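You operate a simulated robot arm through the tools that you are given. There is no shell and no other tool. Be economical: measure what you need, move in short steps, check, and stop when the job is done.

You run a simulated robot arm. Do the job below in one go: nothing can be reset, and whatever is moved stays where it is left.

Task
Put things in order on the top of the blue bench. At the end: the orange nozzle stands on top of the blue block; the brown tall bottle from the top of the blue bench stands where the white box (marked "LAMPS") stood; the white box from the top of the blue bench is in the red crate; the white block from the top of the blue bench stands where the brown tall bottle stood; whatever was shut is shut again. Leave all else as you found it, and nothing knocked over.
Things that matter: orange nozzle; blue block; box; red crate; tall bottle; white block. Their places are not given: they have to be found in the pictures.

It is judged by the outcome, as a careful person would: the job done as asked, and still so three seconds after it is handed in. It fails if anything else is knocked over, pushed out of place, dropped, spilled or broken.

Robot
A 7-joint arm with a two-finger parallel gripper, fixed in place. Base frame: the origin is at the foot of the arm, x ahead of it, y to its left, z up; the work surface is at about z = 0. Lengths are in mm, angles in degrees, forces in N, time in s.
With the tool pointing down near the work surface it reaches from about 220 to 580 mm from the base axis. Its first joint turns from -66.0 to 66.0 degrees. Payload 2.5 kg.
The tool frame sits at the grasp point between the pads (the TCP): z along the fingers, y along the line on which they close. The tips reach 23 mm beyond it. Largest opening 94 mm; finger width 38, thickness 10; the body of the gripper, 54 by 96 mm, starts 39 mm behind the TCP.
Orientation is that of the tool frame in the base frame, as [roll, pitch, yaw] about the fixed x, y, z axes, in that order (R = Rz(yaw) Ry(pitch) Rx(roll)). With the fingers straight down and closing along the base's y, the tool's x points along the base's -x, its y along +y and its z along -z.

Tools
- The arm moves only by the tool drive_tool. Its argument "steps" is one flat list of numbers, 7 for each row, row after row: the shift along the tool's x, y, z in mm, then the turn, a rotation vector about the tool's x, y, z in degrees, then the gripper command, from -1 (shut) to 1 (fully open), values between in proportion. In form: [dx, dy, dz, rx, ry, rz, claw, dx, dy, dz, rx, ry, rz, claw, ...]. A call has 1 to 20 rows; each row is the pose to reach, as a shift and turn from the pose commanded when the call began, along the tool's axes at that moment. Rows are played at 5 a second. More than 50 mm and 8.6 degrees between two rows, or a gripper value outside its range, and nothing of the call is played. A pose out of reach is approached as far as the arm can. The call stops where the force on the tool passes 40 N (or 10 N more than at its start, if that is more) or the arm is blocked; 0.2 s more then pass. The fingers move at their own pace (about 108 mm/s each) and stop on an object; they squeeze with about 38 N. The grip force told is the motor's: it shows also when the fingers shut on nothing. Time passes only in rows, and 0.2 s behind the last, so rows that repeat a pose let the fingers close. The reply holds the time, the measured pose of the TCP, the force on the tool along the base axes, the opening and the grip force, in the units named above and with some noise.
- Cameras (640 x 400 px; columns grow to the right, rows downward): "scene" is fixed at [112.2, -406.7, 532.8]; the picture's right is [0.87, -0.50, 0.00], its down [-0.34, -0.59, -0.74] and it looks along [0.37, 0.64, -0.68] (base axes); focal length 214 px, centre (320, 200). "wrist" rides on the gripper at [-39, 0, -44] in the tool frame; the picture's right is [0.00, -1.00, 0.00], its down [0.97, 0.00, -0.24] and it looks along [0.24, 0.00, 0.97] (tool axes); focal length 218 px, centre (320, 200).
- snapshot(camera): a new picture of that camera. No time passes.
- pixel_to_xyz(camera, pixels): for up to 12 pixels [column, row] of the newest picture of that camera ("zoom" is the newest enlarged one), the place [x, y, z] in the base frame of the surface seen there, good to about 3 mm. No time passes.
- zoom(camera, box): a new picture of the part [left, top, right, bottom] of that camera's present view, enlarged. No time passes.
- close_job(): hands the job in; it is judged then, once.

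Go step by step. Measure first, check grasps and placings, and put right what went wrong. The budget is 80 turns and 38 pictures, counting those below and the enlarged ones. Unless the task says otherwise, let go and move clear before handing in, and close with one line.

The tools are called as a command line: name --argument value ..., lists and objects as JSON in quotes. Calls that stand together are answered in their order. drive_tool: Moves the arm, as the interface text tells. Its arguments: {"type":"object","properties":{"steps":{"type":"array"}},"required":["steps"]} The other tools are called the same way: snapshot (camera) takes a picture; pixel_to_xyz (camera, pixels) gives the place of the surface under pixels of a picture; zoom (camera, box) takes an enlarged picture of a part of a camera's view; close_job () hands the job in.

At the start:

```text
clock: 0.0
position: [428.6, 121.3, 357.7]
orientation: [-180.0, 0.0, -180.0]
contact_force: [-0.3, 0.7, 0.5]
grip_width: 93.9
grip_force: 0.0
```

scene: 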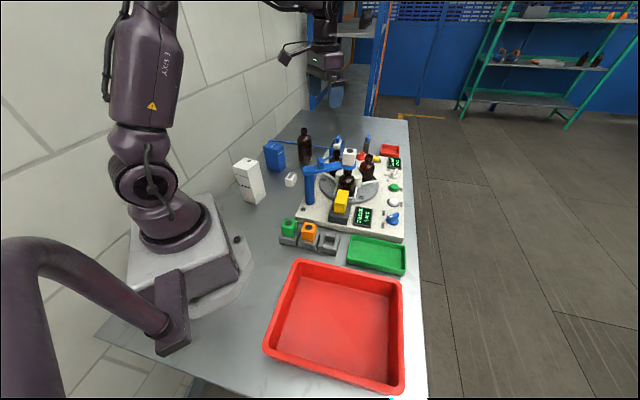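
wrist: 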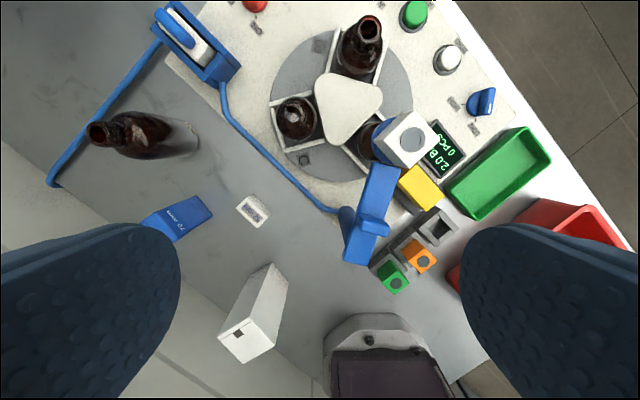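

The scene shows a white tall box near (248,180), a blue box at (274,155), a small white item at (291,180), a brown bottle at (305,145) and a machine with more bottles. I'll zoom in to tell them apart.

zoom --camera "scene" --box '[220, 120, 320, 220]'

zoom --camera "scene" --box '[270, 130, 420, 280]'

zoom --camera "wrist" --box '[320, 100, 560, 300]'

zoom --camera "wrist" --box '[60, 80, 320, 370]'

```text
4.00 times, centred on (270, 170) of scene
```

zoom: 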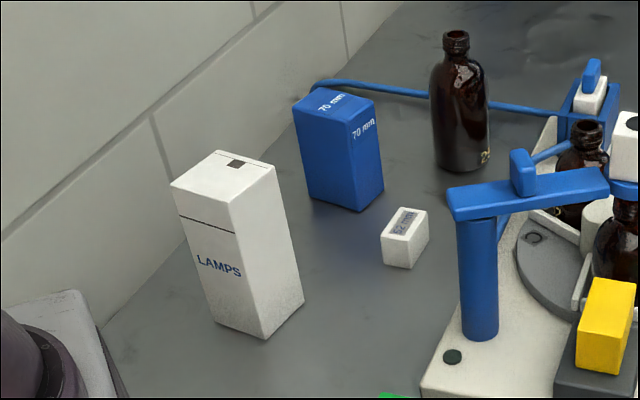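

```text
2.67 times, centred on (345, 205) of scene
```

zoom: 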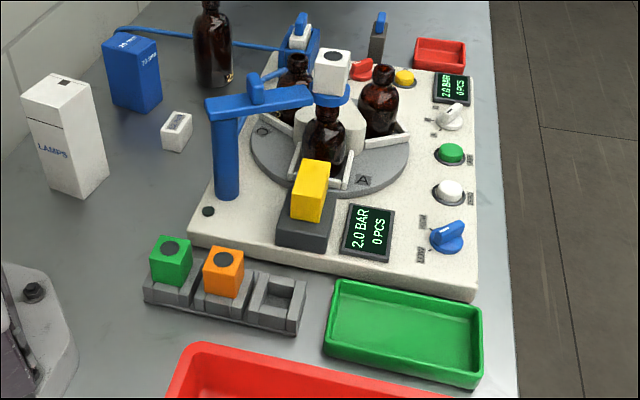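

```text
2.00 times, centred on (440, 200) of wrist
```

zoom: 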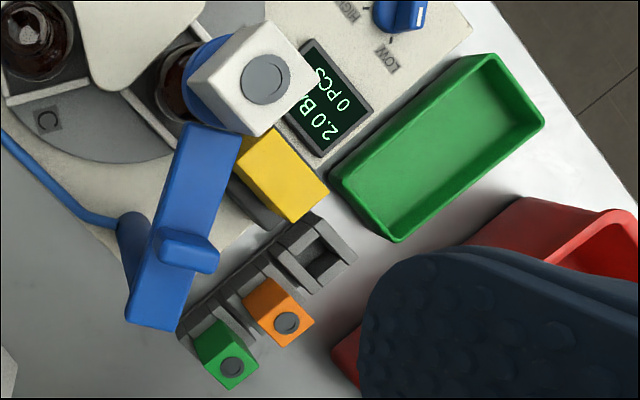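

```text
1.38 times, centred on (190, 225) of wrist
```

zoom: 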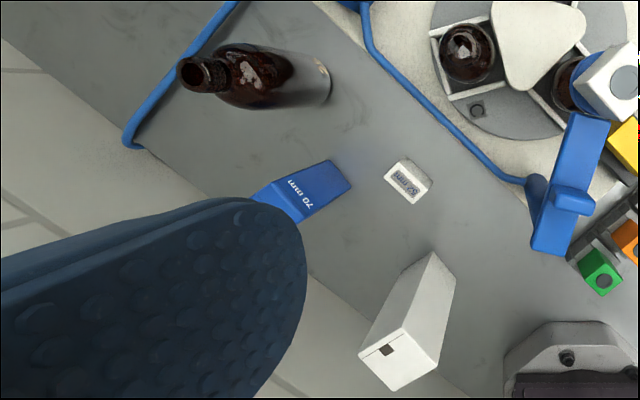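

The pieces are clear: LAMPS box, blue block ("70 mm"), small white block ("32 mm"), the free-standing bottle, and the orange nozzle in the rack. Next I'll measure them in matching enlarged views.

zoom --camera "scene" --box '[220, 120, 320, 220]'

pixel_to_xyz --camera "zoom" --pixels '[[175, 186], [220, 154], [272, 168], [230, 200], [264, 333], [300, 302], [297, 105], [330, 91], [371, 101], [345, 117], [357, 207], [380, 185]]'

pixel_to_xyz --camera "zoom" --pixels '[[389, 229], [401, 210], [425, 212], [413, 234], [410, 266], [383, 262], [456, 34], [435, 100], [460, 100], [485, 100], [462, 170], [437, 160]]'

zoom --camera "scene" --box '[270, 205, 350, 265]'

```text
4.00 times, centred on (270, 170) of scene
```

zoom: 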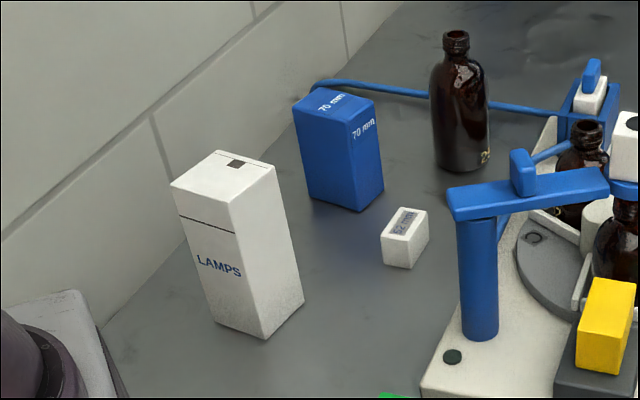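

```text
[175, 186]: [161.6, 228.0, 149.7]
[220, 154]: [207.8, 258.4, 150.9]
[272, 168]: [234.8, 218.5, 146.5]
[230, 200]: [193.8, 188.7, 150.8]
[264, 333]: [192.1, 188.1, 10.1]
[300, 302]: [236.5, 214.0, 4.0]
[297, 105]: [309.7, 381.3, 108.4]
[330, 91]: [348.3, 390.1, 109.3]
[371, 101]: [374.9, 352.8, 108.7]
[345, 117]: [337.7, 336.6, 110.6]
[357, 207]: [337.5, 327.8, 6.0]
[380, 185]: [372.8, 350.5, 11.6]
```

```text
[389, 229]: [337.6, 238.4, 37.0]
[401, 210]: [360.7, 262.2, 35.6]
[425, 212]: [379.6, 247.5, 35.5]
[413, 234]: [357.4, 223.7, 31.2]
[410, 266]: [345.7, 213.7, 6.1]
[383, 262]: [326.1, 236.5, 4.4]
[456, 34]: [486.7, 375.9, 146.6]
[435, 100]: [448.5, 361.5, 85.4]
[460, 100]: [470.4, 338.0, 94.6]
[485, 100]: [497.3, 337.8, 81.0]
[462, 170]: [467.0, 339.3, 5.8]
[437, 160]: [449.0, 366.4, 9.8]
```

```text
6.67 times, centred on (310, 235) of scene
```

zoom: 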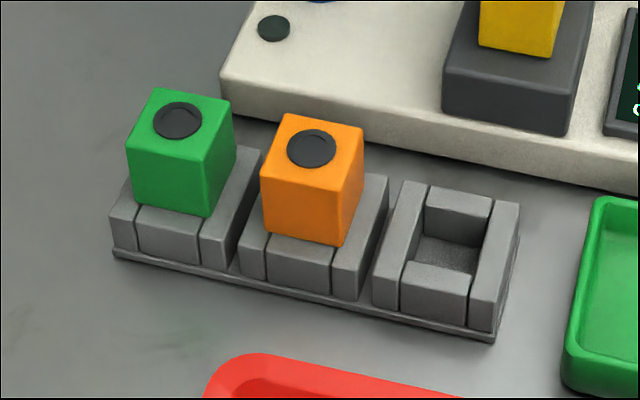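

The box is centred at about (199,223), top z=150, with sides at about 33°. Now I'll measure the nozzle in its rack and the crate.

pixel_to_xyz --camera "zoom" --pixels '[[287, 118], [360, 130], [344, 180], [265, 166], [338, 238], [268, 227], [311, 148], [300, 262], [253, 250], [370, 190], [213, 150], [450, 250]]'

pixel_to_xyz --camera "scene" --pixels '[[301, 262], [401, 279], [267, 348], [400, 390], [310, 275], [390, 290], [290, 345], [385, 375], [340, 320], [345, 269], [283, 305], [350, 370]]'

```text
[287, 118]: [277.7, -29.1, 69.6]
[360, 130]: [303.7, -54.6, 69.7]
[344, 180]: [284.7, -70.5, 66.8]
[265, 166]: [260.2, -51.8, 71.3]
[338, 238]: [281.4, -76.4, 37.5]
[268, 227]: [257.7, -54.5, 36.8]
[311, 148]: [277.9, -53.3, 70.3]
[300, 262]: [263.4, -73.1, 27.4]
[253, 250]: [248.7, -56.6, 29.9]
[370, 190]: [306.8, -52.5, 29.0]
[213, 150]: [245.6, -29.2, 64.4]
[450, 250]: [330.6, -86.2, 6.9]
```

```text
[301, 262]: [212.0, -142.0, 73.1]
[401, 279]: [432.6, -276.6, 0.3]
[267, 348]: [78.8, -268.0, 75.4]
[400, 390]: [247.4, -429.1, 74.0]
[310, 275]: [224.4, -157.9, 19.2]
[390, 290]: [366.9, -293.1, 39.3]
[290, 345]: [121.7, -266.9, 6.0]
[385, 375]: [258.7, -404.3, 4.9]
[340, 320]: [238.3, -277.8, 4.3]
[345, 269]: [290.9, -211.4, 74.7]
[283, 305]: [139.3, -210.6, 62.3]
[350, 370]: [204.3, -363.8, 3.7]
```

The crate floor is at z≈4 with the rim at 74, and the orange nozzle is centred at about (281,-51) with its top at 70. Next I'll check clearances: the wall, the blue arm of the machine, the yellow block, the hose and the bottle's surroundings.

zoom --camera "scene" --box '[220, 100, 380, 200]'

pixel_to_xyz --camera "scene" --pixels '[[230, 150], [260, 135], [225, 200], [285, 115], [305, 170], [322, 164], [341, 164], [341, 198], [309, 202], [349, 154], [335, 140], [278, 142]]'

pixel_to_xyz --camera "wrist" --pixels '[[98, 133], [130, 136], [180, 138], [196, 140], [165, 120], [165, 155], [250, 209], [175, 218], [205, 210], [372, 185], [365, 240], [55, 180]]'

```text
4.00 times, centred on (300, 150) of scene
```

zoom: 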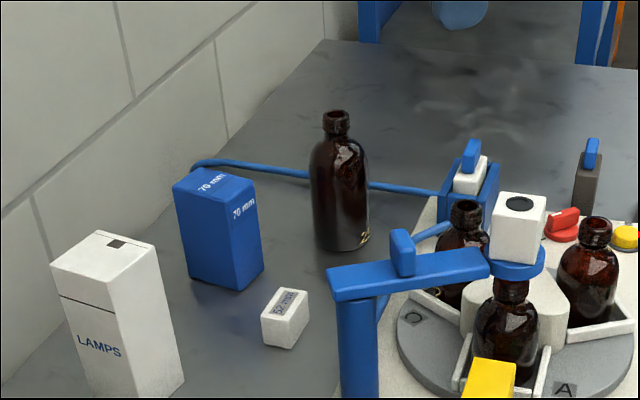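

```text
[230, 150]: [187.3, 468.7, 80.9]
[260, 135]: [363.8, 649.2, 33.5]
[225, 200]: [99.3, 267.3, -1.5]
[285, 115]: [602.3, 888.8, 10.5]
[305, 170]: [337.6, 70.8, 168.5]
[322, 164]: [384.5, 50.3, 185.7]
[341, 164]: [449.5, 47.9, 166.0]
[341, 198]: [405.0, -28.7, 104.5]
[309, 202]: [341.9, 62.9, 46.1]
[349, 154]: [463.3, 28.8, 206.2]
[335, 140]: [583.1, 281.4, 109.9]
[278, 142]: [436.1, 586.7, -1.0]
```

```text
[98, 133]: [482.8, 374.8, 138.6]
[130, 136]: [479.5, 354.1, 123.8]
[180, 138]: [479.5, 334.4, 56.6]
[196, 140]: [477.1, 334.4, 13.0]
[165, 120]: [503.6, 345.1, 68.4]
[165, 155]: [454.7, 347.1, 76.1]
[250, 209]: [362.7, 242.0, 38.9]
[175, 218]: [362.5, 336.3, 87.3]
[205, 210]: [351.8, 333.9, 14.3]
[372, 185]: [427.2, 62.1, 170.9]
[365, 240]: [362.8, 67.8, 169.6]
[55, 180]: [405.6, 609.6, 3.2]
```

The wall is about 105 mm from the box centre and the bottle axis is at about (480,361), so clearances are fine. I'll move over the box with yaw 213 so the fingers close on its narrow width.

drive_tool --steps '[38.3, 17, 0, 0, 0, -5.5, 1, 76.5, 33.9, 0, 0, 0, -11, 1, 114.8, 50.9, 0, 0, 0, -16.5, 1, 153, 67.8, 0, 0, 0, -22, 1, 191.3, 84.8, 0, 0, 0, -27.5, 1, 229.6, 101.7, 0, 0, 0, -33, 1, 229.6, 101.7, 40, 0, 0, -33, 1, 229.6, 101.7, 80, 0, 0, -33, 1, 229.6, 101.7, 120, 0, 0, -33, 1, 229.6, 101.7, 120, 0, 0, -33, 1]'

snapshot --camera "wrist"

snapshot --camera "scene"

```text
clock: 2.2
position: [200.4, 223.4, 237.9]
orientation: [-180.0, -0.1, -147.0]
contact_force: [0.5, -0.3, -0.3]
grip_width: 93.9
grip_force: 0.1
```

```text
28 pictures are left
```

wrist: 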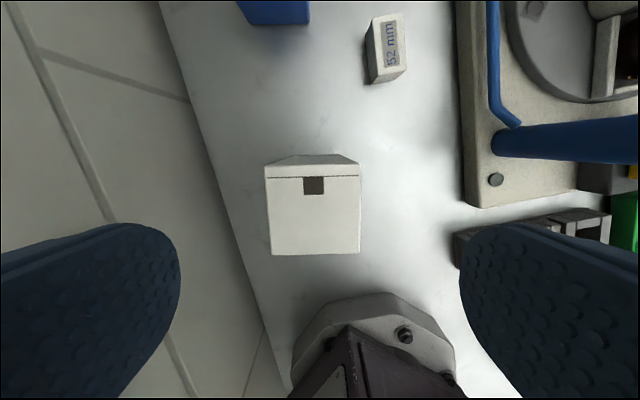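

```text
27 pictures are left
```

scene: 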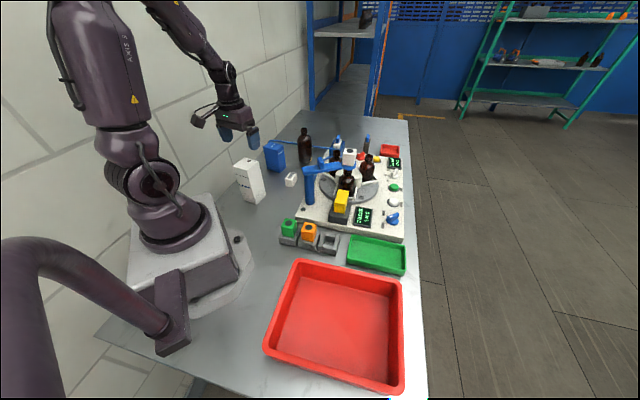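

The box is well aligned, about 7 px left of centre. I'll measure its top-face corners and a few useful neighbours.

pixel_to_xyz --camera "wrist" --pixels '[[269, 181], [356, 181], [356, 251], [272, 251], [313, 215], [372, 20], [400, 16], [404, 70], [378, 78], [313, 158]]'

```text
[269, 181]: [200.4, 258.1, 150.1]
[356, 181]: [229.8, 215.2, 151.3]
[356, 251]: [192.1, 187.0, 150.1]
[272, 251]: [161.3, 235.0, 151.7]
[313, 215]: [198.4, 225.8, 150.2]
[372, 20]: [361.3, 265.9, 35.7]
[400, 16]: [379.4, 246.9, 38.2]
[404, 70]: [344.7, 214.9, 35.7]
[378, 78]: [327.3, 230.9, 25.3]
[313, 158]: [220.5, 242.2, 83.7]
```

The box centre is about (198,224), which is the spot the bottle will go to. I'll descend to z=120 and close.

drive_tool --steps '[0, 2, 40, 0, 0, 0, 1, 0, 2, 80, 0, 0, 0, 1, 0, 2, 117, 0, 0, 0, 1, 0, 2, 117, 0, 0, 0, 1, 0, 2, 117, 0, 0, 0, -1, 0, 2, 117, 0, 0, 0, -1, 0, 2, 117, 0, 0, 0, -1, 0, 2, 117, 0, 0, 0, -1]'

```text
clock: 4.0
position: [197.7, 225.8, 119.4]
orientation: [180.0, 0.0, -147.1]
contact_force: [0.1, 0.6, -0.1]
grip_width: 59.6
grip_force: 37.9
```

Gripped at 59.6 mm. I'll lift the box high enough to clear the machine's arm.

drive_tool --steps '[0, 0, -10, 0, 0, 0, -1, 0, 0, -50, 0, 0, 0, -1, 0, 0, -90, 0, 0, 0, -1, 0, 0, -130, 0, 0, 0, -1, 0, 0, -170, 0, 0, 0, -1, 0, 0, -205, 0, 0, 0, -1]'

snapshot --camera "scene"

```text
clock: 5.4
position: [195.9, 223.6, 326.0]
orientation: [180.0, -0.1, -147.0]
contact_force: [0.1, 0.5, -1.2]
grip_width: 59.5
grip_force: 37.8
```

```text
26 pictures are left
```

scene: 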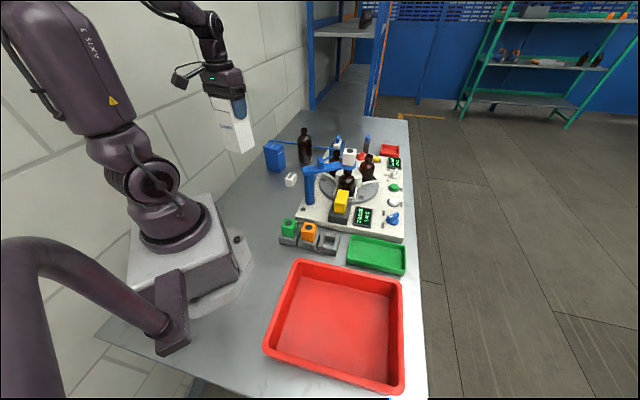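

Box is held steady. I'll swing it in an arc at z≈326 to over the crate.

drive_tool --steps '[-12.8, -35, 0, 0, 0, 5.5, -1, -20.9, -72, 0, 0, 0, 11, -1, -24.2, -110.1, 0, 0, 0, 16.5, -1, -23, -149.1, 0, 0, 0, 22, -1, -16.9, -187.8, 0, 0, 0, 27.5, -1, -5.8, -226.3, 0, 0, 0, 33, -1, 10.2, -263.5, 0, 0, 0, 38.5, -1, 30.8, -299, 0, 0, 0, 44, -1, 56.2, -332.3, 0, 0, 0, 49.5, -1, 85.8, -362.5, 0, 0, 0, 55, -1, 119.4, -389.3, 0, 0, 0, 60.5, -1, 156.6, -411.9, 0, 0, 0, 66, -1, 196.8, -430.1, 0, 0, 0, 71.5, -1, 239.4, -443.4, 0, 0, 0, 77, -1, 239.4, -443.4, 0, 0, 0, 77, -1]'

snapshot --camera "scene"

```text
clock: 8.6
position: [236.7, -278.9, 325.8]
orientation: [-180.0, 0.0, 136.0]
contact_force: [-0.7, -1.3, -0.7]
grip_width: 59.5
grip_force: 37.9
```

```text
25 pictures are left
```

scene: 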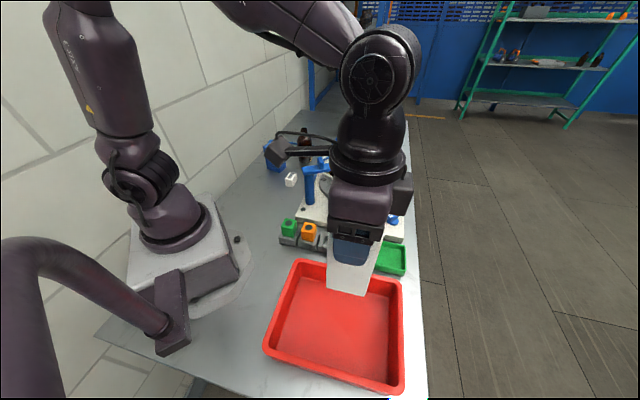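

It's over the crate interior. I'll lower gently to about 4 mm above bench level (the crate floor).

drive_tool --steps '[0, 0, 45, 0, 0, 0, -1, 0, 0, 90, 0, 0, 0, -1, 0, 0, 135, 0, 0, 0, -1, 0, 0, 170, 0, 0, 0, -1, 0, 0, 188, 0, 0, 0, -1, 0, 0, 194, 0, 0, 0, -1, 0, 0, 198, 0, 0, 0, -1, 0, 0, 201, 0, 0, 0, -1, 0, 0, 201, 0, 0, 0, -1]'

```text
clock: 10.6
position: [238.8, -277.7, 124.4]
orientation: [-180.0, -0.1, 136.0]
contact_force: [-0.4, -0.4, -0.9]
grip_width: 59.6
grip_force: 38.6
```

No contact yet, so I'll creep down further until the floor is felt.

drive_tool --steps '[0, 0, 1, 0, 0, 0, -1, 0, 0, 2, 0, 0, 0, -1, 0, 0, 3, 0, 0, 0, -1]'

zoom --camera "scene" --box '[260, 180, 420, 400]'

```text
clock: 11.4
position: [238.6, -278.0, 122.6]
orientation: [-180.0, 0.0, 135.9]
contact_force: [-4.1, 4.9, 21.3]
grip_width: 59.8
grip_force: 37.7
```

```text
1.82 times, centred on (340, 290) of scene
```

zoom: 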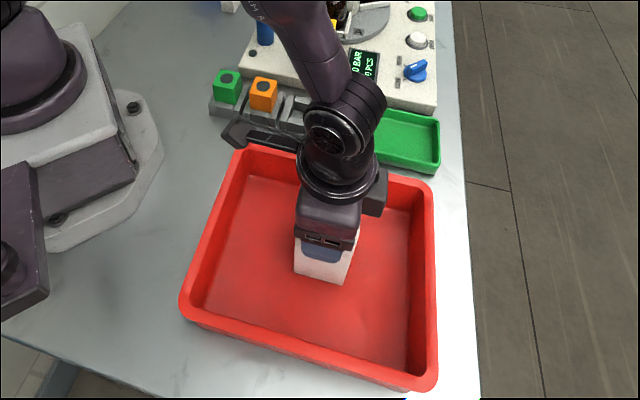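

Contact at z=122.6, so the box rests on the crate floor. I'll open and rise straight up.

drive_tool --steps '[0, 0, -1.5, 0, 0, 0, -1, 0, 0, -1.5, 0, 0, 0, 0.5, 0, 0, -1.5, 0, 0, 0, 1, 0, 0, -1.5, 0, 0, 0, 1, 0, 0, -30, 0, 0, 0, 1, 0, 0, -75, 0, 0, 0, 1, 0, 0, -120, 0, 0, 0, 1, 0, 0, -165, 0, 0, 0, 1, 0, 0, -200, 0, 0, 0, 1]'

snapshot --camera "wrist"

```text
clock: 13.4
position: [236.7, -275.4, 322.6]
orientation: [-179.9, 0.0, 136.0]
contact_force: [-0.1, 0.1, 0.0]
grip_width: 94.0
grip_force: 0.1
```

```text
23 pictures are left
```

wrist: 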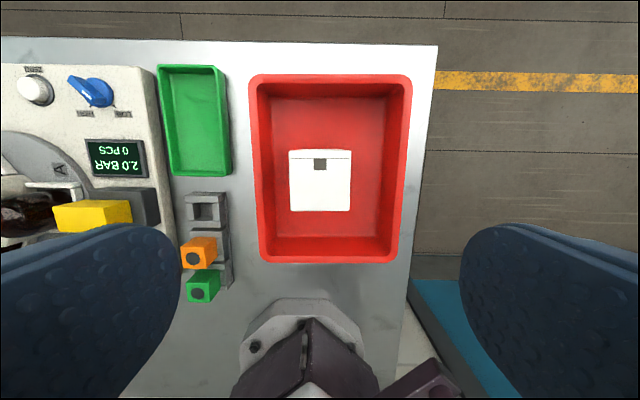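

The box stands in the crate and nothing else has moved. Now I'll travel straight at z≈322 to a viewing pose near the bottle.

drive_tool --steps '[19.85, 41.25, 0, 0, 0, -5.79, 1, 39.7, 82.5, 0, 0, 0, -11.57, 1, 59.55, 123.75, 0, 0, 0, -17.36, 1, 79.4, 165, 0, 0, 0, -23.14, 1, 99.25, 206.25, 0, 0, 0, -28.93, 1, 119.1, 247.5, 0, 0, 0, -34.71, 1, 138.95, 288.75, 0, 0, 0, -40.5, 1, 158.8, 330, 0, 0, 0, -46.29, 1, 178.65, 371.25, 0, 0, 0, -52.07, 1, 198.5, 412.5, 0, 0, 0, -57.86, 1, 218.35, 453.75, 0, 0, 0, -63.64, 1, 238.2, 495, 0, 0, 0, -69.43, 1, 258.05, 536.25, 0, 0, 0, -75.21, 1, 277.9, 577.5, 0, 0, 0, -81, 1, 277.9, 577.5, 0, 0, 0, -81, 1]'

snapshot --camera "wrist"

```text
clock: 16.6
position: [439.9, 332.1, 323.4]
orientation: [179.9, -0.2, -142.9]
contact_force: [-0.1, 0.0, -0.3]
grip_width: 94.3
grip_force: 0.0
```

```text
22 pictures are left
```

wrist: 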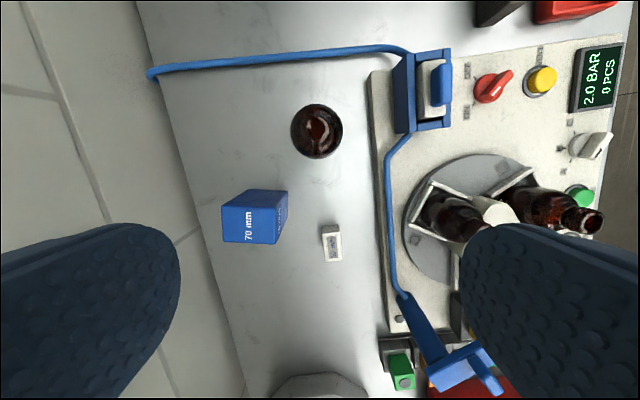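

The bottle appears almost end-on at (317,131). I'll zoom and measure it along with the white and blue blocks.

zoom --camera "wrist" --box '[200, 80, 360, 280]'

pixel_to_xyz --camera "wrist" --pixels '[[293, 131], [341, 131], [317, 106], [317, 156], [317, 131], [223, 208], [249, 206], [277, 242], [225, 240], [287, 235], [247, 192], [285, 194]]'

pixel_to_xyz --camera "wrist" --pixels '[[324, 227], [339, 227], [341, 259], [326, 260], [332, 243], [317, 120], [317, 140], [308, 131], [326, 131], [300, 55], [280, 65], [360, 140]]'

```text
2.00 times, centred on (280, 180) of wrist
```

zoom: 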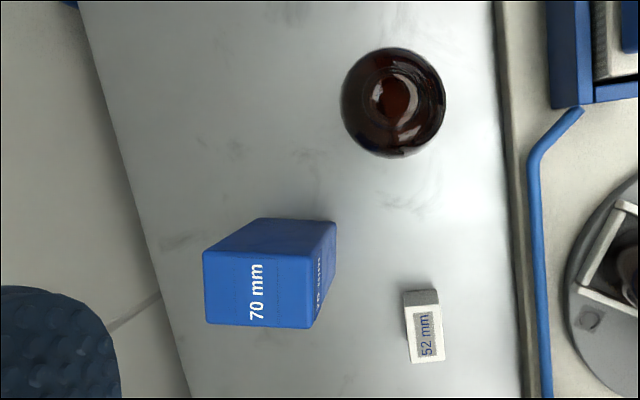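

```text
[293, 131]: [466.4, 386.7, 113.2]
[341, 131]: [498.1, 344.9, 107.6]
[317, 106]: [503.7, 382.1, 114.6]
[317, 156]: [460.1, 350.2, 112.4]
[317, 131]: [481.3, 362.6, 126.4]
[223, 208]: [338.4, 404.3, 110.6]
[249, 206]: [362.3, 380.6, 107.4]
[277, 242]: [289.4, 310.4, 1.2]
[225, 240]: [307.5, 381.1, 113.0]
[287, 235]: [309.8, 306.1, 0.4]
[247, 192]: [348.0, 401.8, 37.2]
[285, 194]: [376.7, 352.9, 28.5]
```

```text
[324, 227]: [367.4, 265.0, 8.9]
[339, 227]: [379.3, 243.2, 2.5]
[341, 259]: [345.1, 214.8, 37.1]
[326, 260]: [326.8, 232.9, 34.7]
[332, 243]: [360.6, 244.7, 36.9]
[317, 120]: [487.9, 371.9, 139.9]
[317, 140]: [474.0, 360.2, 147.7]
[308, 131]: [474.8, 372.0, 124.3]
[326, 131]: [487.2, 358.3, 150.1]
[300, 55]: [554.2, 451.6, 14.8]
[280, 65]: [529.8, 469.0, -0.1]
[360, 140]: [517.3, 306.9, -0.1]
```

The bottle axis is at about (482,366) with its mouth at z≈150 and shoulder at ~113, so I'll grip the neck. First I'll hover above it and check that the pose is reached.

drive_tool --steps '[-27, 1.3, 0, 0, 0, 0, 1, -54.6, 2.7, 0, 0, 0, 0, 1, -54.6, 2.7, 45, 0, 0, 0, 1, -54.6, 2.7, 90, 0, 0, 0, 1, -54.6, 2.7, 120, 0, 0, 0, 1, -54.6, 2.7, 120, 0, 0, 0, 1]'

snapshot --camera "wrist"

```text
clock: 18.0
position: [478.7, 360.4, 203.0]
orientation: [179.9, 0.0, -143.0]
contact_force: [0.1, 0.7, 0.7]
grip_width: 94.0
grip_force: 0.0
out of reach, approached as far as the arm can: row 1, 2, 3, 4, 5, 6
```

```text
20 pictures are left
```

wrist: 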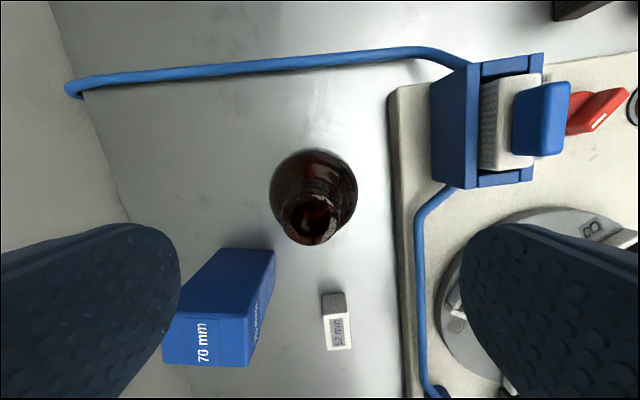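

Vertical reach stops at r≈599, short of the axis by ~6 mm. I'll tilt the tool outward by 15° in place, which brings the wrist inward, and read the pose.

drive_tool --steps '[0, 0, 0, 0, -7.5, 0, 1, 0, 0, 0, 0, -15, 0, 1, 0, 0, 0, 0, -15, 0, 1, 0, 0, 0, 0, -15, 0, 1]'

snapshot --camera "wrist"

```text
clock: 19.0
position: [478.1, 360.9, 201.6]
orientation: [-180.0, 15.0, -143.0]
contact_force: [-0.1, 0.5, -0.1]
grip_width: 94.1
grip_force: 0.1
```

```text
19 pictures are left
```

wrist: 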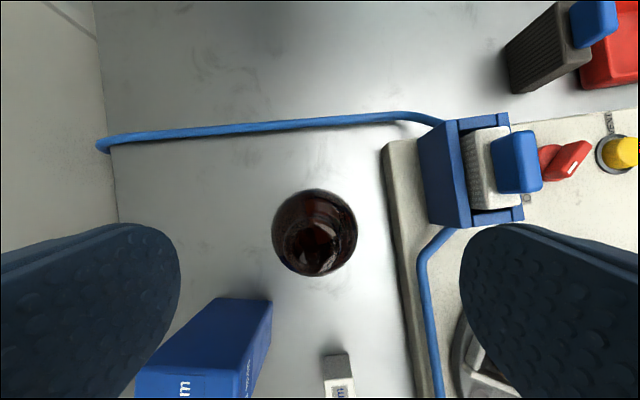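

Now r≈599 holds with the 15° tilt and room to spare. I'll move onto the axis and down to z≈147 with the fingers around the neck, still open.

drive_tool --steps '[-6, 2.2, 1.6, 0, 0, 0, 1, 0.5, 2.2, 25.7, 0, 0, 0, 1, 8.1, 2.2, 54.3, 0, 0, 0, 1, 8.1, 2.2, 54.3, 0, 0, 0, 1]'

zoom --camera "scene" --box '[250, 80, 370, 190]'

snapshot --camera "wrist"

```text
clock: 20.0
position: [482.0, 368.9, 146.7]
orientation: [-179.9, 15.0, -143.0]
contact_force: [-0.4, -0.6, 0.3]
grip_width: 94.1
grip_force: 0.1
```

```text
3.64 times, centred on (310, 135) of scene
```

zoom: 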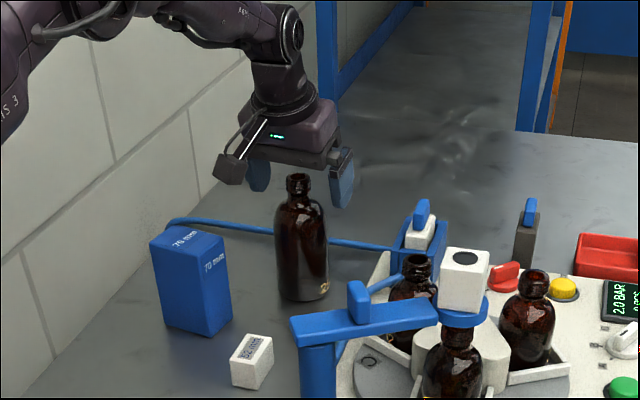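

```text
17 pictures are left
```

wrist: 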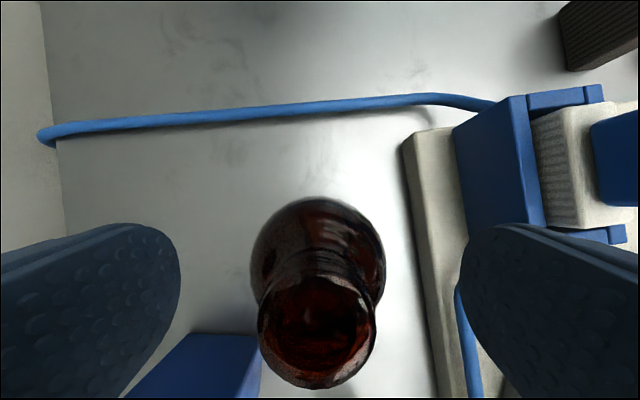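

The neck sits centred between the fingers (mouth at (317,328)). I'll close in stages to keep the contact gentle.

drive_tool --steps '[0, 0, 0, 0, 0, 0, 0, 0, 0, 0, 0, 0, 0, -0.3, 0, 0, 0, 0, 0, 0, -0.38, 0, 0, 0, 0, 0, 0, -0.46, 0, 0, 0, 0, 0, 0, -0.54, 0, 0, 0, 0, 0, 0, -0.62, 0, 0, 0, 0, 0, 0, -1, 0, 0, 0, 0, 0, 0, -1, 0, 0, 0, 0, 0, 0, -1]'

```text
clock: 22.0
position: [483.0, 369.2, 146.3]
orientation: [-180.0, 14.9, -143.0]
contact_force: [0.0, -0.2, 0.4]
grip_width: 27.0
grip_force: 38.0
```

Neck held at 27 mm. I'll lift straight up 130 mm.

drive_tool --steps '[-2.6, 0, -9.7, 0, 0, 0, -1, -10.4, 0, -38.6, 0, 0, 0, -1, -20.7, 0, -77.3, 0, 0, 0, -1, -33.6, 0, -125.6, 0, 0, 0, -1, -33.6, 0, -125.6, 0, 0, 0, -1]'

snapshot --camera "scene"

```text
clock: 23.2
position: [480.6, 368.0, 275.5]
orientation: [-180.0, 15.1, -142.9]
contact_force: [-0.2, -0.1, -1.6]
grip_width: 26.9
grip_force: 37.9
```

```text
16 pictures are left
```

scene: 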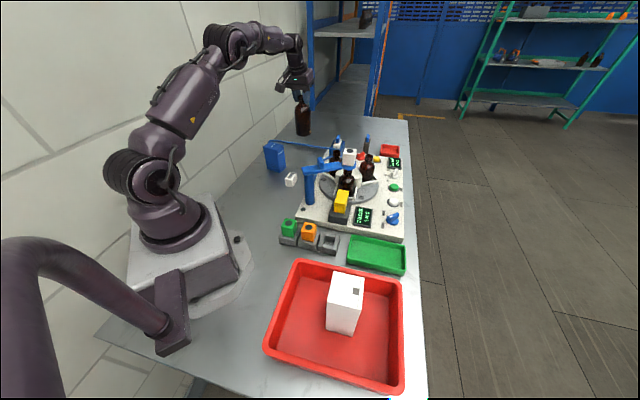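

Bottle hangs upright. I'll translate it, keeping orientation, to above the box's old spot.

drive_tool --steps '[37.7, 7.2, -10.1, 0, 0, 0, -1, 75.5, 14.4, -20.2, 0, 0, 0, -1, 113.2, 21.6, -30.3, 0, 0, 0, -1, 150.9, 28.8, -40.4, 0, 0, 0, -1, 188.6, 36, -50.6, 0, 0, 0, -1, 226.4, 43.2, -60.7, 0, 0, 0, -1, 264.1, 50.4, -70.8, 0, 0, 0, -1, 301.8, 57.6, -80.9, 0, 0, 0, -1, 301.8, 57.6, -80.9, 0, 0, 0, -1, 301.8, 57.6, -80.9, 0, 0, 0, -1]'

snapshot --camera "scene"

```text
clock: 25.4
position: [196.9, 224.9, 279.0]
orientation: [179.9, 15.0, -143.0]
contact_force: [0.0, 1.1, -2.7]
grip_width: 27.1
grip_force: 37.7
```

```text
15 pictures are left
```

scene: 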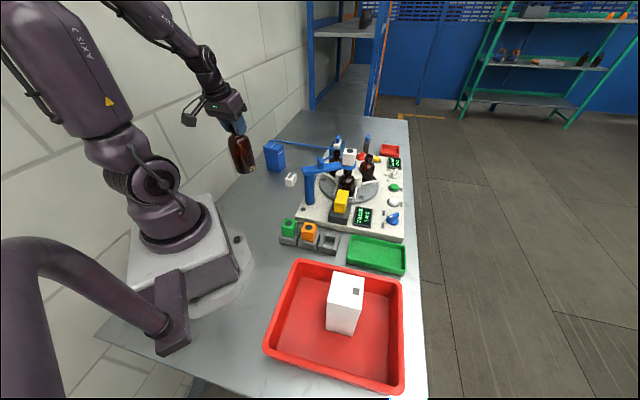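

The bottle is over the spot. A zoom will tell whether it has swung in the grip before I set it down.

zoom --camera "scene" --box '[190, 80, 290, 190]'

pixel_to_xyz --camera "zoom" --pixels '[[275, 232], [330, 215], [302, 225], [305, 260], [322, 350], [290, 300], [355, 300], [350, 330], [298, 340]]'

```text
3.64 times, centred on (240, 135) of scene
```

zoom: 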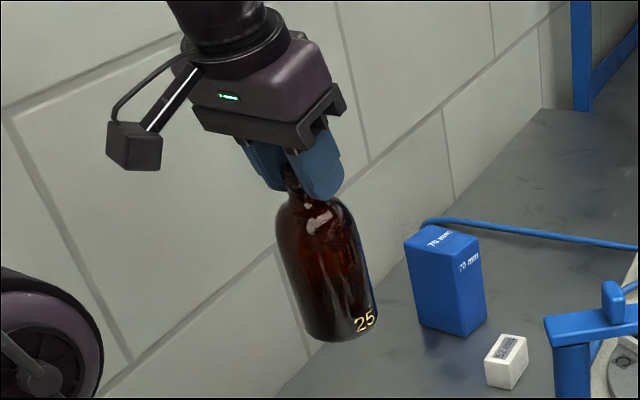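

```text
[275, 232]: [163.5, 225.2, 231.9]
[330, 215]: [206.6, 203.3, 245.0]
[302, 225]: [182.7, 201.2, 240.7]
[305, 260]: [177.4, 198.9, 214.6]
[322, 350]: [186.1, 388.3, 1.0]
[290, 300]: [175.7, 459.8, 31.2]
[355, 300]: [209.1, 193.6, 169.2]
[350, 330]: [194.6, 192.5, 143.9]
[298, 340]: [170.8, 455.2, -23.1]
```

The bottle's axis points at the vertical vanishing point, so it is upright. I'll lower it to the bench.

drive_tool --steps '[10.4, 0, 38.6, 0, 0, 0, -1, 20.7, 0, 77.3, 0, 0, 0, -1, 29.8, 0, 111.1, 0, 0, 0, -1, 31.8, 0, 118.8, 0, 0, 0, -1, 32.9, 0, 122.7, 0, 0, 0, -1, 33.4, 0, 124.6, 0, 0, 0, -1, 33.4, 0, 124.6, 0, 0, 0, -1]'

```text
clock: 27.0
position: [199.8, 224.7, 148.4]
orientation: [179.9, 15.1, -143.1]
contact_force: [-2.5, -5.3, 19.8]
grip_width: 27.2
grip_force: 38.0
```

Contact felt at 148 mm, so the bottle is on the bench. I'll relieve slightly, open, and rise straight up.

drive_tool --steps '[-0.2, 0, -0.7, 0, 0, 0, -1, -0.2, 0, -0.7, 0, 0, 0, -0.3, -0.2, 0, -0.7, 0, 0, 0, 0.4, -0.2, 0, -0.7, 0, 0, 0, 0.4, -7.8, 0, -29, 0, 0, 0, 0.4, -18.1, 0, -67.6, 0, 0, 0, 0.4, -28.5, 0, -106.3, 0, 0, 0, 0.4, -38.8, 0, -144.9, 0, 0, 0, 0.4, -38.8, 0, -144.9, 0, 0, 0, 0.4]'

zoom --camera "scene" --box '[200, 100, 320, 210]'

```text
clock: 29.0
position: [200.3, 223.4, 297.7]
orientation: [-180.0, 15.0, -143.1]
contact_force: [1.1, -0.3, 0.4]
grip_width: 65.8
grip_force: 0.0
```

```text
3.64 times, centred on (260, 155) of scene
```

zoom: 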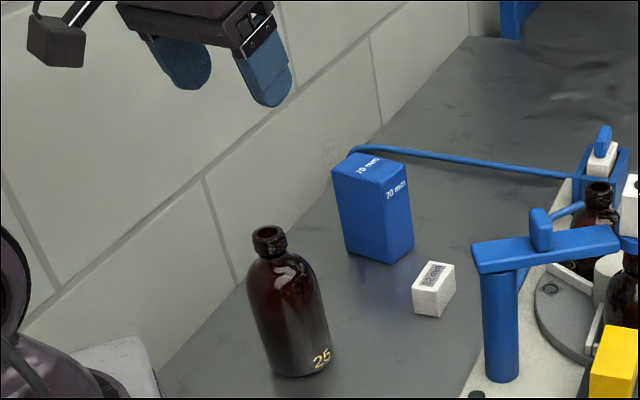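

The bottle stands upright at the old box spot. Next I'll go above the white block at (353,240), keeping the 15° tilt for the far placement.

drive_tool --steps '[-32.2, -20.1, 8.6, 0, 0, 0, 0.4, -64.5, -40.3, 17.3, 0, 0, 0, 0.4, -96.7, -60.4, 25.9, 0, 0, 0, 0.4, -128.9, -80.5, 34.5, 0, 0, 0, 0.4, -116.2, -80.5, 81.8, 0, 0, 0, 0.4, -103.5, -80.5, 129.2, 0, 0, 0, 0.4, -90.9, -80.5, 176.5, 0, 0, 0, 0.4, -90.9, -80.5, 176.5, 0, 0, 0, 0.4]'

snapshot --camera "wrist"

pixel_to_xyz --camera "wrist" --pixels '[[320, 200], [320, 240], [320, 280], [300, 240], [340, 240]]'

```text
clock: 30.8
position: [350.1, 241.1, 150.5]
orientation: [180.0, 15.0, -143.0]
contact_force: [-0.3, 0.4, -0.7]
grip_width: 65.7
grip_force: 0.1
```

```text
12 pictures are left
```

wrist: 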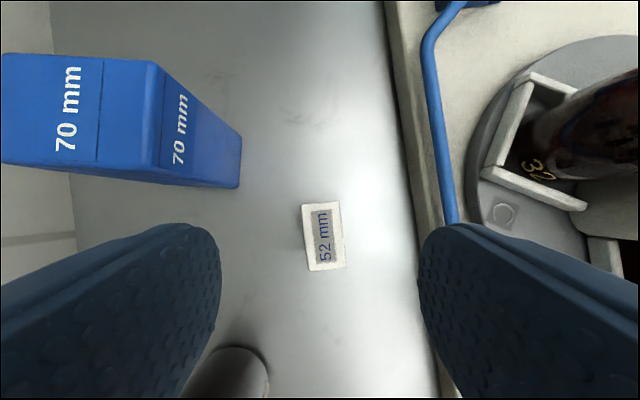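

```text
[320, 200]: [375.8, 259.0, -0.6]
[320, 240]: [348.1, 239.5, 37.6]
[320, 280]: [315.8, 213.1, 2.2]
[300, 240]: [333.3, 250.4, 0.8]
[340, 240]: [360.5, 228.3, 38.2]
```

The block is at (323,236), its long axis ~6° off the tool. I'll turn 6° about vertical, centre, descend to z≈31 and grip.

drive_tool --steps '[-1.6, -2.5, 0.4, -1.55, 0, -5.8, 0.4, 10, -2.5, 43.9, -1.55, 0, -5.8, 0.4, 20.4, -2.5, 82.5, -1.55, 0, -5.8, 0.4, 26.9, -2.5, 106.7, -1.55, 0, -5.8, 0.4, 29.2, -2.5, 115.3, -1.55, 0, -5.8, 0.4, 29.2, -2.5, 115.3, -1.55, 0, -5.8, 0, 29.2, -2.5, 115.3, -1.55, 0, -5.8, -0.25, 29.2, -2.5, 115.3, -1.55, 0, -5.8, -0.4, 29.2, -2.5, 115.3, -1.55, 0, -5.8, -0.5, 29.2, -2.5, 115.3, -1.55, 0, -5.8, -1, 29.2, -2.5, 115.3, -1.55, 0, -5.8, -1, 29.2, -2.5, 115.3, -1.55, 0, -5.8, -1]'

```text
clock: 33.4
position: [354.2, 241.6, 32.3]
orientation: [-180.0, 15.1, -136.9]
contact_force: [0.0, -0.4, 0.3]
grip_width: 29.5
grip_force: 37.7
```

Gripped at 29.5 mm. I'll lift and carry it to above the bottle's old place (482,366).

drive_tool --steps '[-2.6, 0, -9.7, 0, 0, 0, -1, -11.6, 0, -43.5, 0, 0, 0, -1, -22, 0, -82.1, 0, 0, 0, -1, -56.8, 0.8, -72.8, 0, 0, 0, -1, -91.7, 1.7, -63.4, 0, 0, 0, -1, -126.5, 2.5, -54.1, 0, 0, 0, -1, -161.3, 3.4, -44.8, 0, 0, 0, -1, -196.2, 4.2, -35.4, 0, 0, 0, -1, -196.2, 4.2, -35.4, 0, 0, 0, -1, -196.2, 4.2, -35.4, 0, 0, 0, -1]'

snapshot --camera "scene"

```text
clock: 35.6
position: [484.8, 366.6, 116.8]
orientation: [180.0, 15.0, -137.0]
contact_force: [0.1, 0.7, -0.1]
grip_width: 29.2
grip_force: 38.2
```

```text
11 pictures are left
```

scene: 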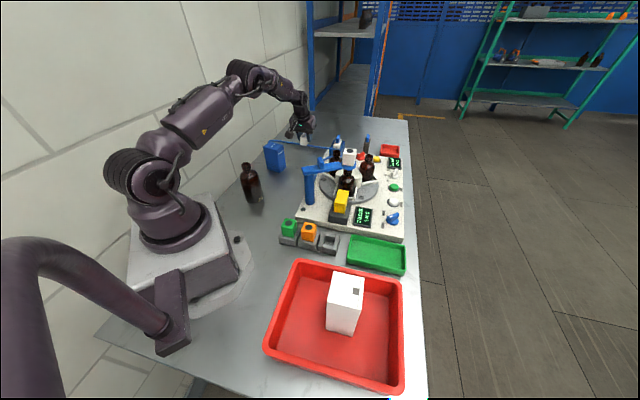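

In position. Lowering to the bench slowly.

drive_tool --steps '[10.4, 0, 38.6, 0, 0, 0, -1, 18.1, 0, 67.6, 0, 0, 0, -1, 20.7, 0, 77.3, 0, 0, 0, -1, 21.5, 0, 80.2, 0, 0, 0, -1, 21.9, 0, 81.6, 0, 0, 0, -1, 21.9, 0, 81.6, 0, 0, 0, -1]'

```text
clock: 37.0
position: [484.0, 367.7, 33.2]
orientation: [180.0, 14.9, -136.9]
contact_force: [0.0, 0.4, -1.1]
grip_width: 29.4
grip_force: 38.1
```

drive_tool --steps '[0.2, 0, 0.7, 0, 0, 0, -1, 0.4, 0, 1.4, 0, 0, 0, -1, 0.4, 0, 1.4, 0, 0, 0, -1]'

```text
clock: 37.8
position: [485.1, 368.2, 30.3]
orientation: [179.9, 15.0, -137.1]
contact_force: [0.0, -0.1, 3.0]
grip_width: 29.7
grip_force: 38.6
```

Light contact (3 N) at z≈31, so it is down. I'll open and rise.

drive_tool --steps '[0, 0, 0, 0, 0, 0, -0.2, 0, 0, 0, 0, 0, 0, 0.4, 0, 0, 0, 0, 0, 0, 0.4, -7.8, 0, -29, 0, 0, 0, 0.4, -18.1, 0, -67.6, 0, 0, 0, 0.4, -28.5, 0, -106.3, 0, 0, 0, 0.4, -38.8, 0, -144.9, 0, 0, 0, 0.4, -50, 0, -186, 0, 0, 0, 0.4, -50, 0, -186, 0, 0, 0, 0.4]'

zoom --camera "scene" --box '[220, 90, 340, 210]'

pixel_to_xyz --camera "scene" --pixels '[[304, 158]]'

```text
clock: 39.8
position: [482.3, 367.6, 223.7]
orientation: [180.0, 15.1, -137.0]
contact_force: [-0.1, -0.2, 0.1]
grip_width: 66.2
grip_force: 0.0
```

```text
3.33 times, centred on (280, 150) of scene
```

zoom: 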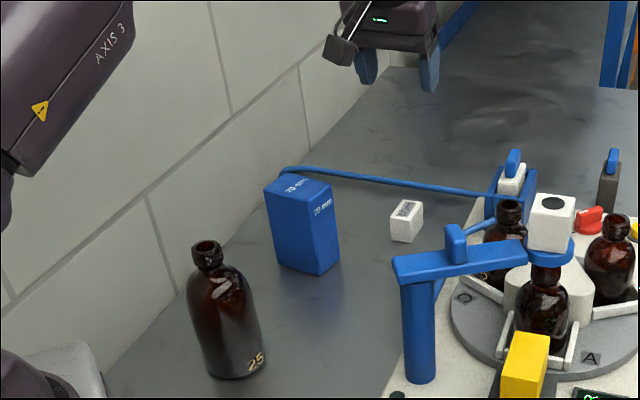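

```text
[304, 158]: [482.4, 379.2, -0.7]
```

The white block stands at the old bottle place. I'll check its location and re-measure the blue block's top.

pixel_to_xyz --camera "zoom" --pixels '[[408, 207], [393, 217], [404, 201], [421, 205], [412, 221], [267, 187], [297, 177], [328, 187], [302, 200], [299, 188], [302, 210], [325, 200]]'

```text
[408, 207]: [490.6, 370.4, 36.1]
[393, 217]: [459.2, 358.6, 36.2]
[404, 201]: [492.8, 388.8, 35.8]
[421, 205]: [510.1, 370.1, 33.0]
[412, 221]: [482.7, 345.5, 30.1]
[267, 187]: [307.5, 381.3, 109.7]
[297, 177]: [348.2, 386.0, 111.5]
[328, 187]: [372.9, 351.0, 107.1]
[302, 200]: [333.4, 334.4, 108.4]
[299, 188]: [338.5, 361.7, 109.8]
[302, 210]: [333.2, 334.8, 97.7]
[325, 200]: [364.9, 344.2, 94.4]
```

The white block centre is at about (486,366), which is right. Now I'll retract and level the tool, on the way to the nozzle.

drive_tool --steps '[-8.5, 0, -31.9, 0, 0, 0, 0.4, -17.1, 0, -63.8, 0, 0, 0, 0.4, 21.5, 0, -74.2, 0, 5, 0, 0.4, 60.2, 0, -84.5, 0, 10, 0, 0.4, 79.5, 0, -89.7, 0, 15, 0, 0.4, 79.5, 0, -89.7, 0, 15, 0, 0.4]'

pixel_to_xyz --camera "scene" --pixels '[[320, 224], [345, 236], [302, 215], [339, 215], [305, 208]]'

```text
clock: 41.2
position: [410.5, 299.4, 290.9]
orientation: [-179.9, -0.1, -137.0]
contact_force: [-0.4, 0.4, 0.0]
grip_width: 65.6
grip_force: 0.0
```

```text
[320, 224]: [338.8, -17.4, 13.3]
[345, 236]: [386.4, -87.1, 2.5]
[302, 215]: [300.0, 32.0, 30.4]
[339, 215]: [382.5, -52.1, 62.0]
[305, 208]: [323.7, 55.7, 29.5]
```

The machine plate top is z≈30 and ~64 mm beyond the nozzle, so it is clear. I'll go over the nozzle with yaw 137.

drive_tool --steps '[30.2, -15.3, 0, 0, 0, 7.82, 0.4, 60.4, -30.7, 0, 0, 0, 15.64, 0.4, 90.6, -46, 0, 0, 0, 23.45, 0.4, 120.8, -61.3, 0, 0, 0, 31.27, 0.4, 151, -76.7, 0, 0, 0, 39.1, 0.4, 181.3, -92, 0, 0, 0, 46.9, 0.4, 211.5, -107.4, 0, 0, 0, 54.7, 0.4, 241.7, -122.7, 0, 0, 0, 62.55, 0.4, 271.9, -138, 0, 0, 0, 70.4, 0.4, 302.1, -153.4, 0, 0, 0, 78.2, 0.4, 332.3, -168.7, 0, 0, 0, 86, 0.4, 332.3, -168.7, 45, 0, 0, 86, 0.4, 332.3, -168.7, 90, 0, 0, 86, 0.4, 332.3, -168.7, 120, 0, 0, 86, 0.4, 332.3, -168.7, 120, 0, 0, 86, 0.4]'

snapshot --camera "wrist"

```text
clock: 44.4
position: [283.7, -51.3, 169.4]
orientation: [179.9, -0.1, 137.0]
contact_force: [0.3, -0.6, -0.2]
grip_width: 65.8
grip_force: 0.1
```

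```text
9 pictures are left
```

wrist: 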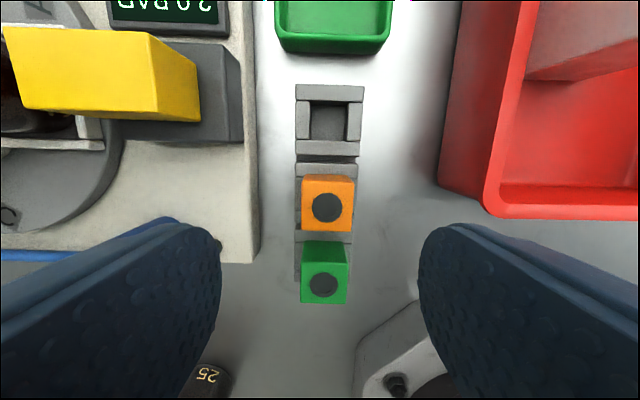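

The orange nozzle's top is centred at (327,207), about 5 mm off along the closing axis. I'll correct, descend to z≈57 (tips above the rack) and grip.

drive_tool --steps '[0, -5, 0, 0, 0, 0, 0.4, 0, -5, 45, 0, 0, 0, 0.4, 0, -5, 85, 0, 0, 0, 0.4, 0, -5, 105, 0, 0, 0, 0.4, 0, -5, 113, 0, 0, 0, 0.4, 0, -5, 113, 0, 0, 0, 0, 0, -5, 113, 0, 0, 0, -0.15, 0, -5, 113, 0, 0, 0, -0.25, 0, -5, 113, 0, 0, 0, -0.35, 0, -5, 113, 0, 0, 0, -1, 0, -5, 113, 0, 0, 0, -1, 0, -5, 113, 0, 0, 0, -1]'

```text
clock: 47.0
position: [278.5, -53.9, 57.8]
orientation: [-180.0, 0.0, 137.1]
contact_force: [-0.3, 0.0, 0.0]
grip_width: 35.3
grip_force: 38.6
```

Gripped at 35.3 mm. Lifting straight out of the rack slowly, then up.

drive_tool --steps '[0, 0, -6, 0, 0, 0, -1, 0, 0, -16, 0, 0, 0, -1, 0, 0, -30, 0, 0, 0, -1, 0, 0, -60, 0, 0, 0, -1, 0, 0, -100, 0, 0, 0, -1, 0, 0, -145, 0, 0, 0, -1, 0, 0, -190, 0, 0, 0, -1, 0, 0, -235, 0, 0, 0, -1, 0, 0, -235, 0, 0, 0, -1]'

zoom --camera "scene" --box '[260, 80, 380, 260]'

```text
clock: 49.0
position: [279.8, -53.7, 292.7]
orientation: [180.0, 0.1, 137.0]
contact_force: [0.2, 1.1, 0.0]
grip_width: 35.6
grip_force: 38.2
```

```text
2.22 times, centred on (320, 170) of scene
```

zoom: 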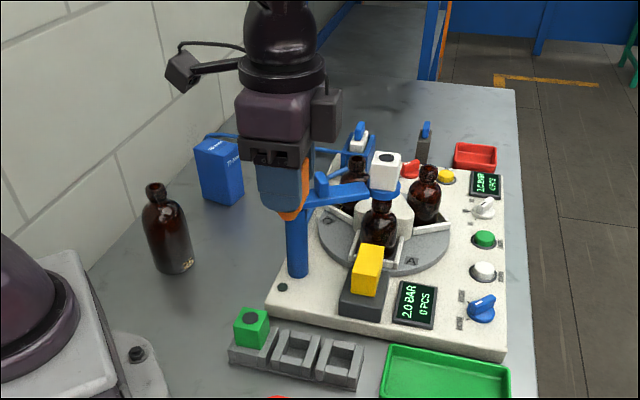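

The nozzle is out cleanly and the rack is undisturbed. Carry it to above the blue block, turning +70° so it lines up with the block.

pixel_to_xyz --camera "zoom" --pixels '[[290, 216], [286, 214], [303, 200]]'

drive_tool --steps '[24.1, 35.2, 0, 0, 0, -7, -1, 48.2, 70.3, 0, 0, 0, -14, -1, 72.4, 105.5, 0, 0, 0, -21, -1, 96.5, 140.7, 0, 0, 0, -28, -1, 120.6, 175.9, 0, 0, 0, -35, -1, 144.7, 211, 0, 0, 0, -42, -1, 168.8, 246.2, 0, 0, 0, -49, -1, 193, 281.4, 0, 0, 0, -56, -1, 217.1, 316.5, 0, 0, 0, -63, -1, 241.2, 351.7, 0, 0, 0, -70, -1, 241.2, 351.7, 0, 0, 0, -70, -1]'

snapshot --camera "wrist"

```text
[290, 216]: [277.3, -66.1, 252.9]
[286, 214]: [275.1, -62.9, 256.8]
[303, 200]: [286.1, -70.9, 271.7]
```

```text
clock: 51.4
position: [341.3, 367.1, 292.7]
orientation: [-180.0, 0.0, -152.9]
contact_force: [-0.9, 0.2, -0.3]
grip_width: 35.3
grip_force: 38.2
```

```text
7 pictures are left
```

wrist: 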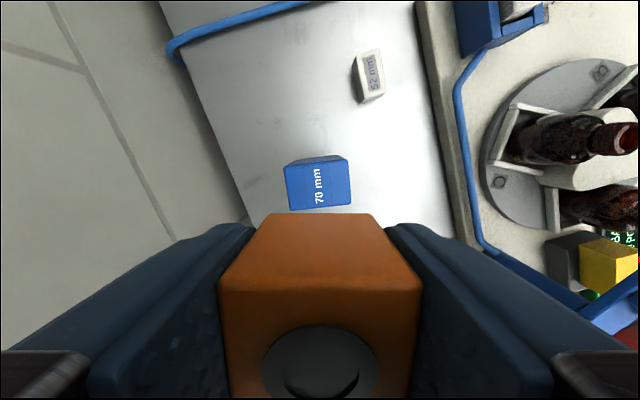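

The blue block's top shows at (285–351, 160–210). I'll measure its corners in an enlarged view.

zoom --camera "wrist" --box '[270, 140, 370, 220]'

pixel_to_xyz --camera "wrist" --pixels '[[287, 169], [347, 165], [349, 203], [292, 208], [319, 186], [303, 190], [335, 185], [319, 172], [321, 203]]'

```text
5.00 times, centred on (320, 180) of wrist
```

zoom: 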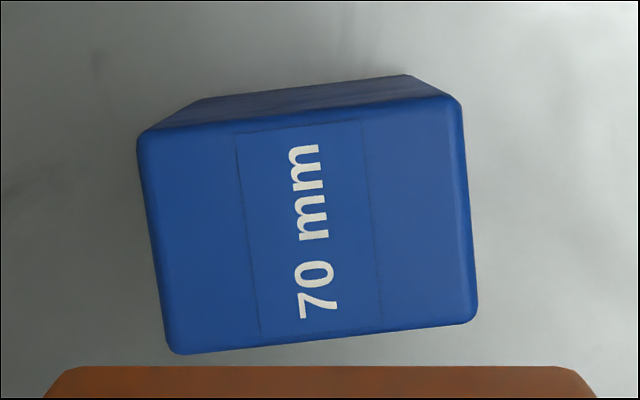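

```text
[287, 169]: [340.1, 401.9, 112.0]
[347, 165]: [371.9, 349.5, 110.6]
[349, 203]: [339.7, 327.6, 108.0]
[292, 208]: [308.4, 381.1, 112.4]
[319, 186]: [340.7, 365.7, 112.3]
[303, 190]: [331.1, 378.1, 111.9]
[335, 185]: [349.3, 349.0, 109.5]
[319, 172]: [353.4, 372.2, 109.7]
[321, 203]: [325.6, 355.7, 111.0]
```

The block's top centre is (340,365) at z≈110, about 6° off the tool. I'll align and descend to just above expected contact.

drive_tool --steps '[1.6, -0.9, 0, 0, 0, -6, -1, 1.6, -0.9, 40, 0, 0, -6, -1, 1.6, -0.9, 80, 0, 0, -6, -1, 1.6, -0.9, 110, 0, 0, -6, -1, 1.6, -0.9, 125, 0, 0, -6, -1, 1.6, -0.9, 125, 0, 0, -6, -1]'

zoom --camera "scene" --box '[230, 90, 330, 190]'

```text
clock: 52.8
position: [341.6, 364.9, 166.4]
orientation: [179.9, -0.1, -147.1]
contact_force: [0.5, -0.4, 0.2]
grip_width: 35.4
grip_force: 37.7
```

```text
4.00 times, centred on (280, 140) of scene
```

zoom: 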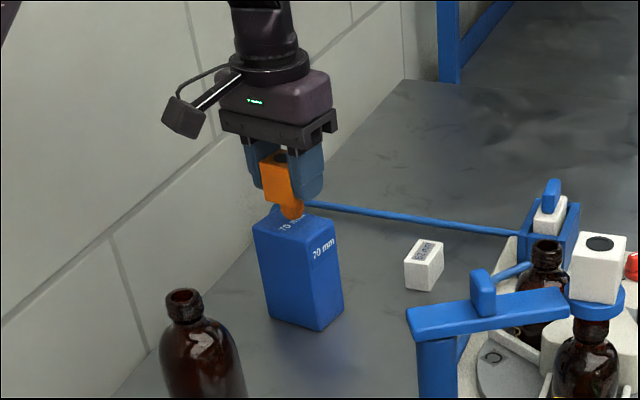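

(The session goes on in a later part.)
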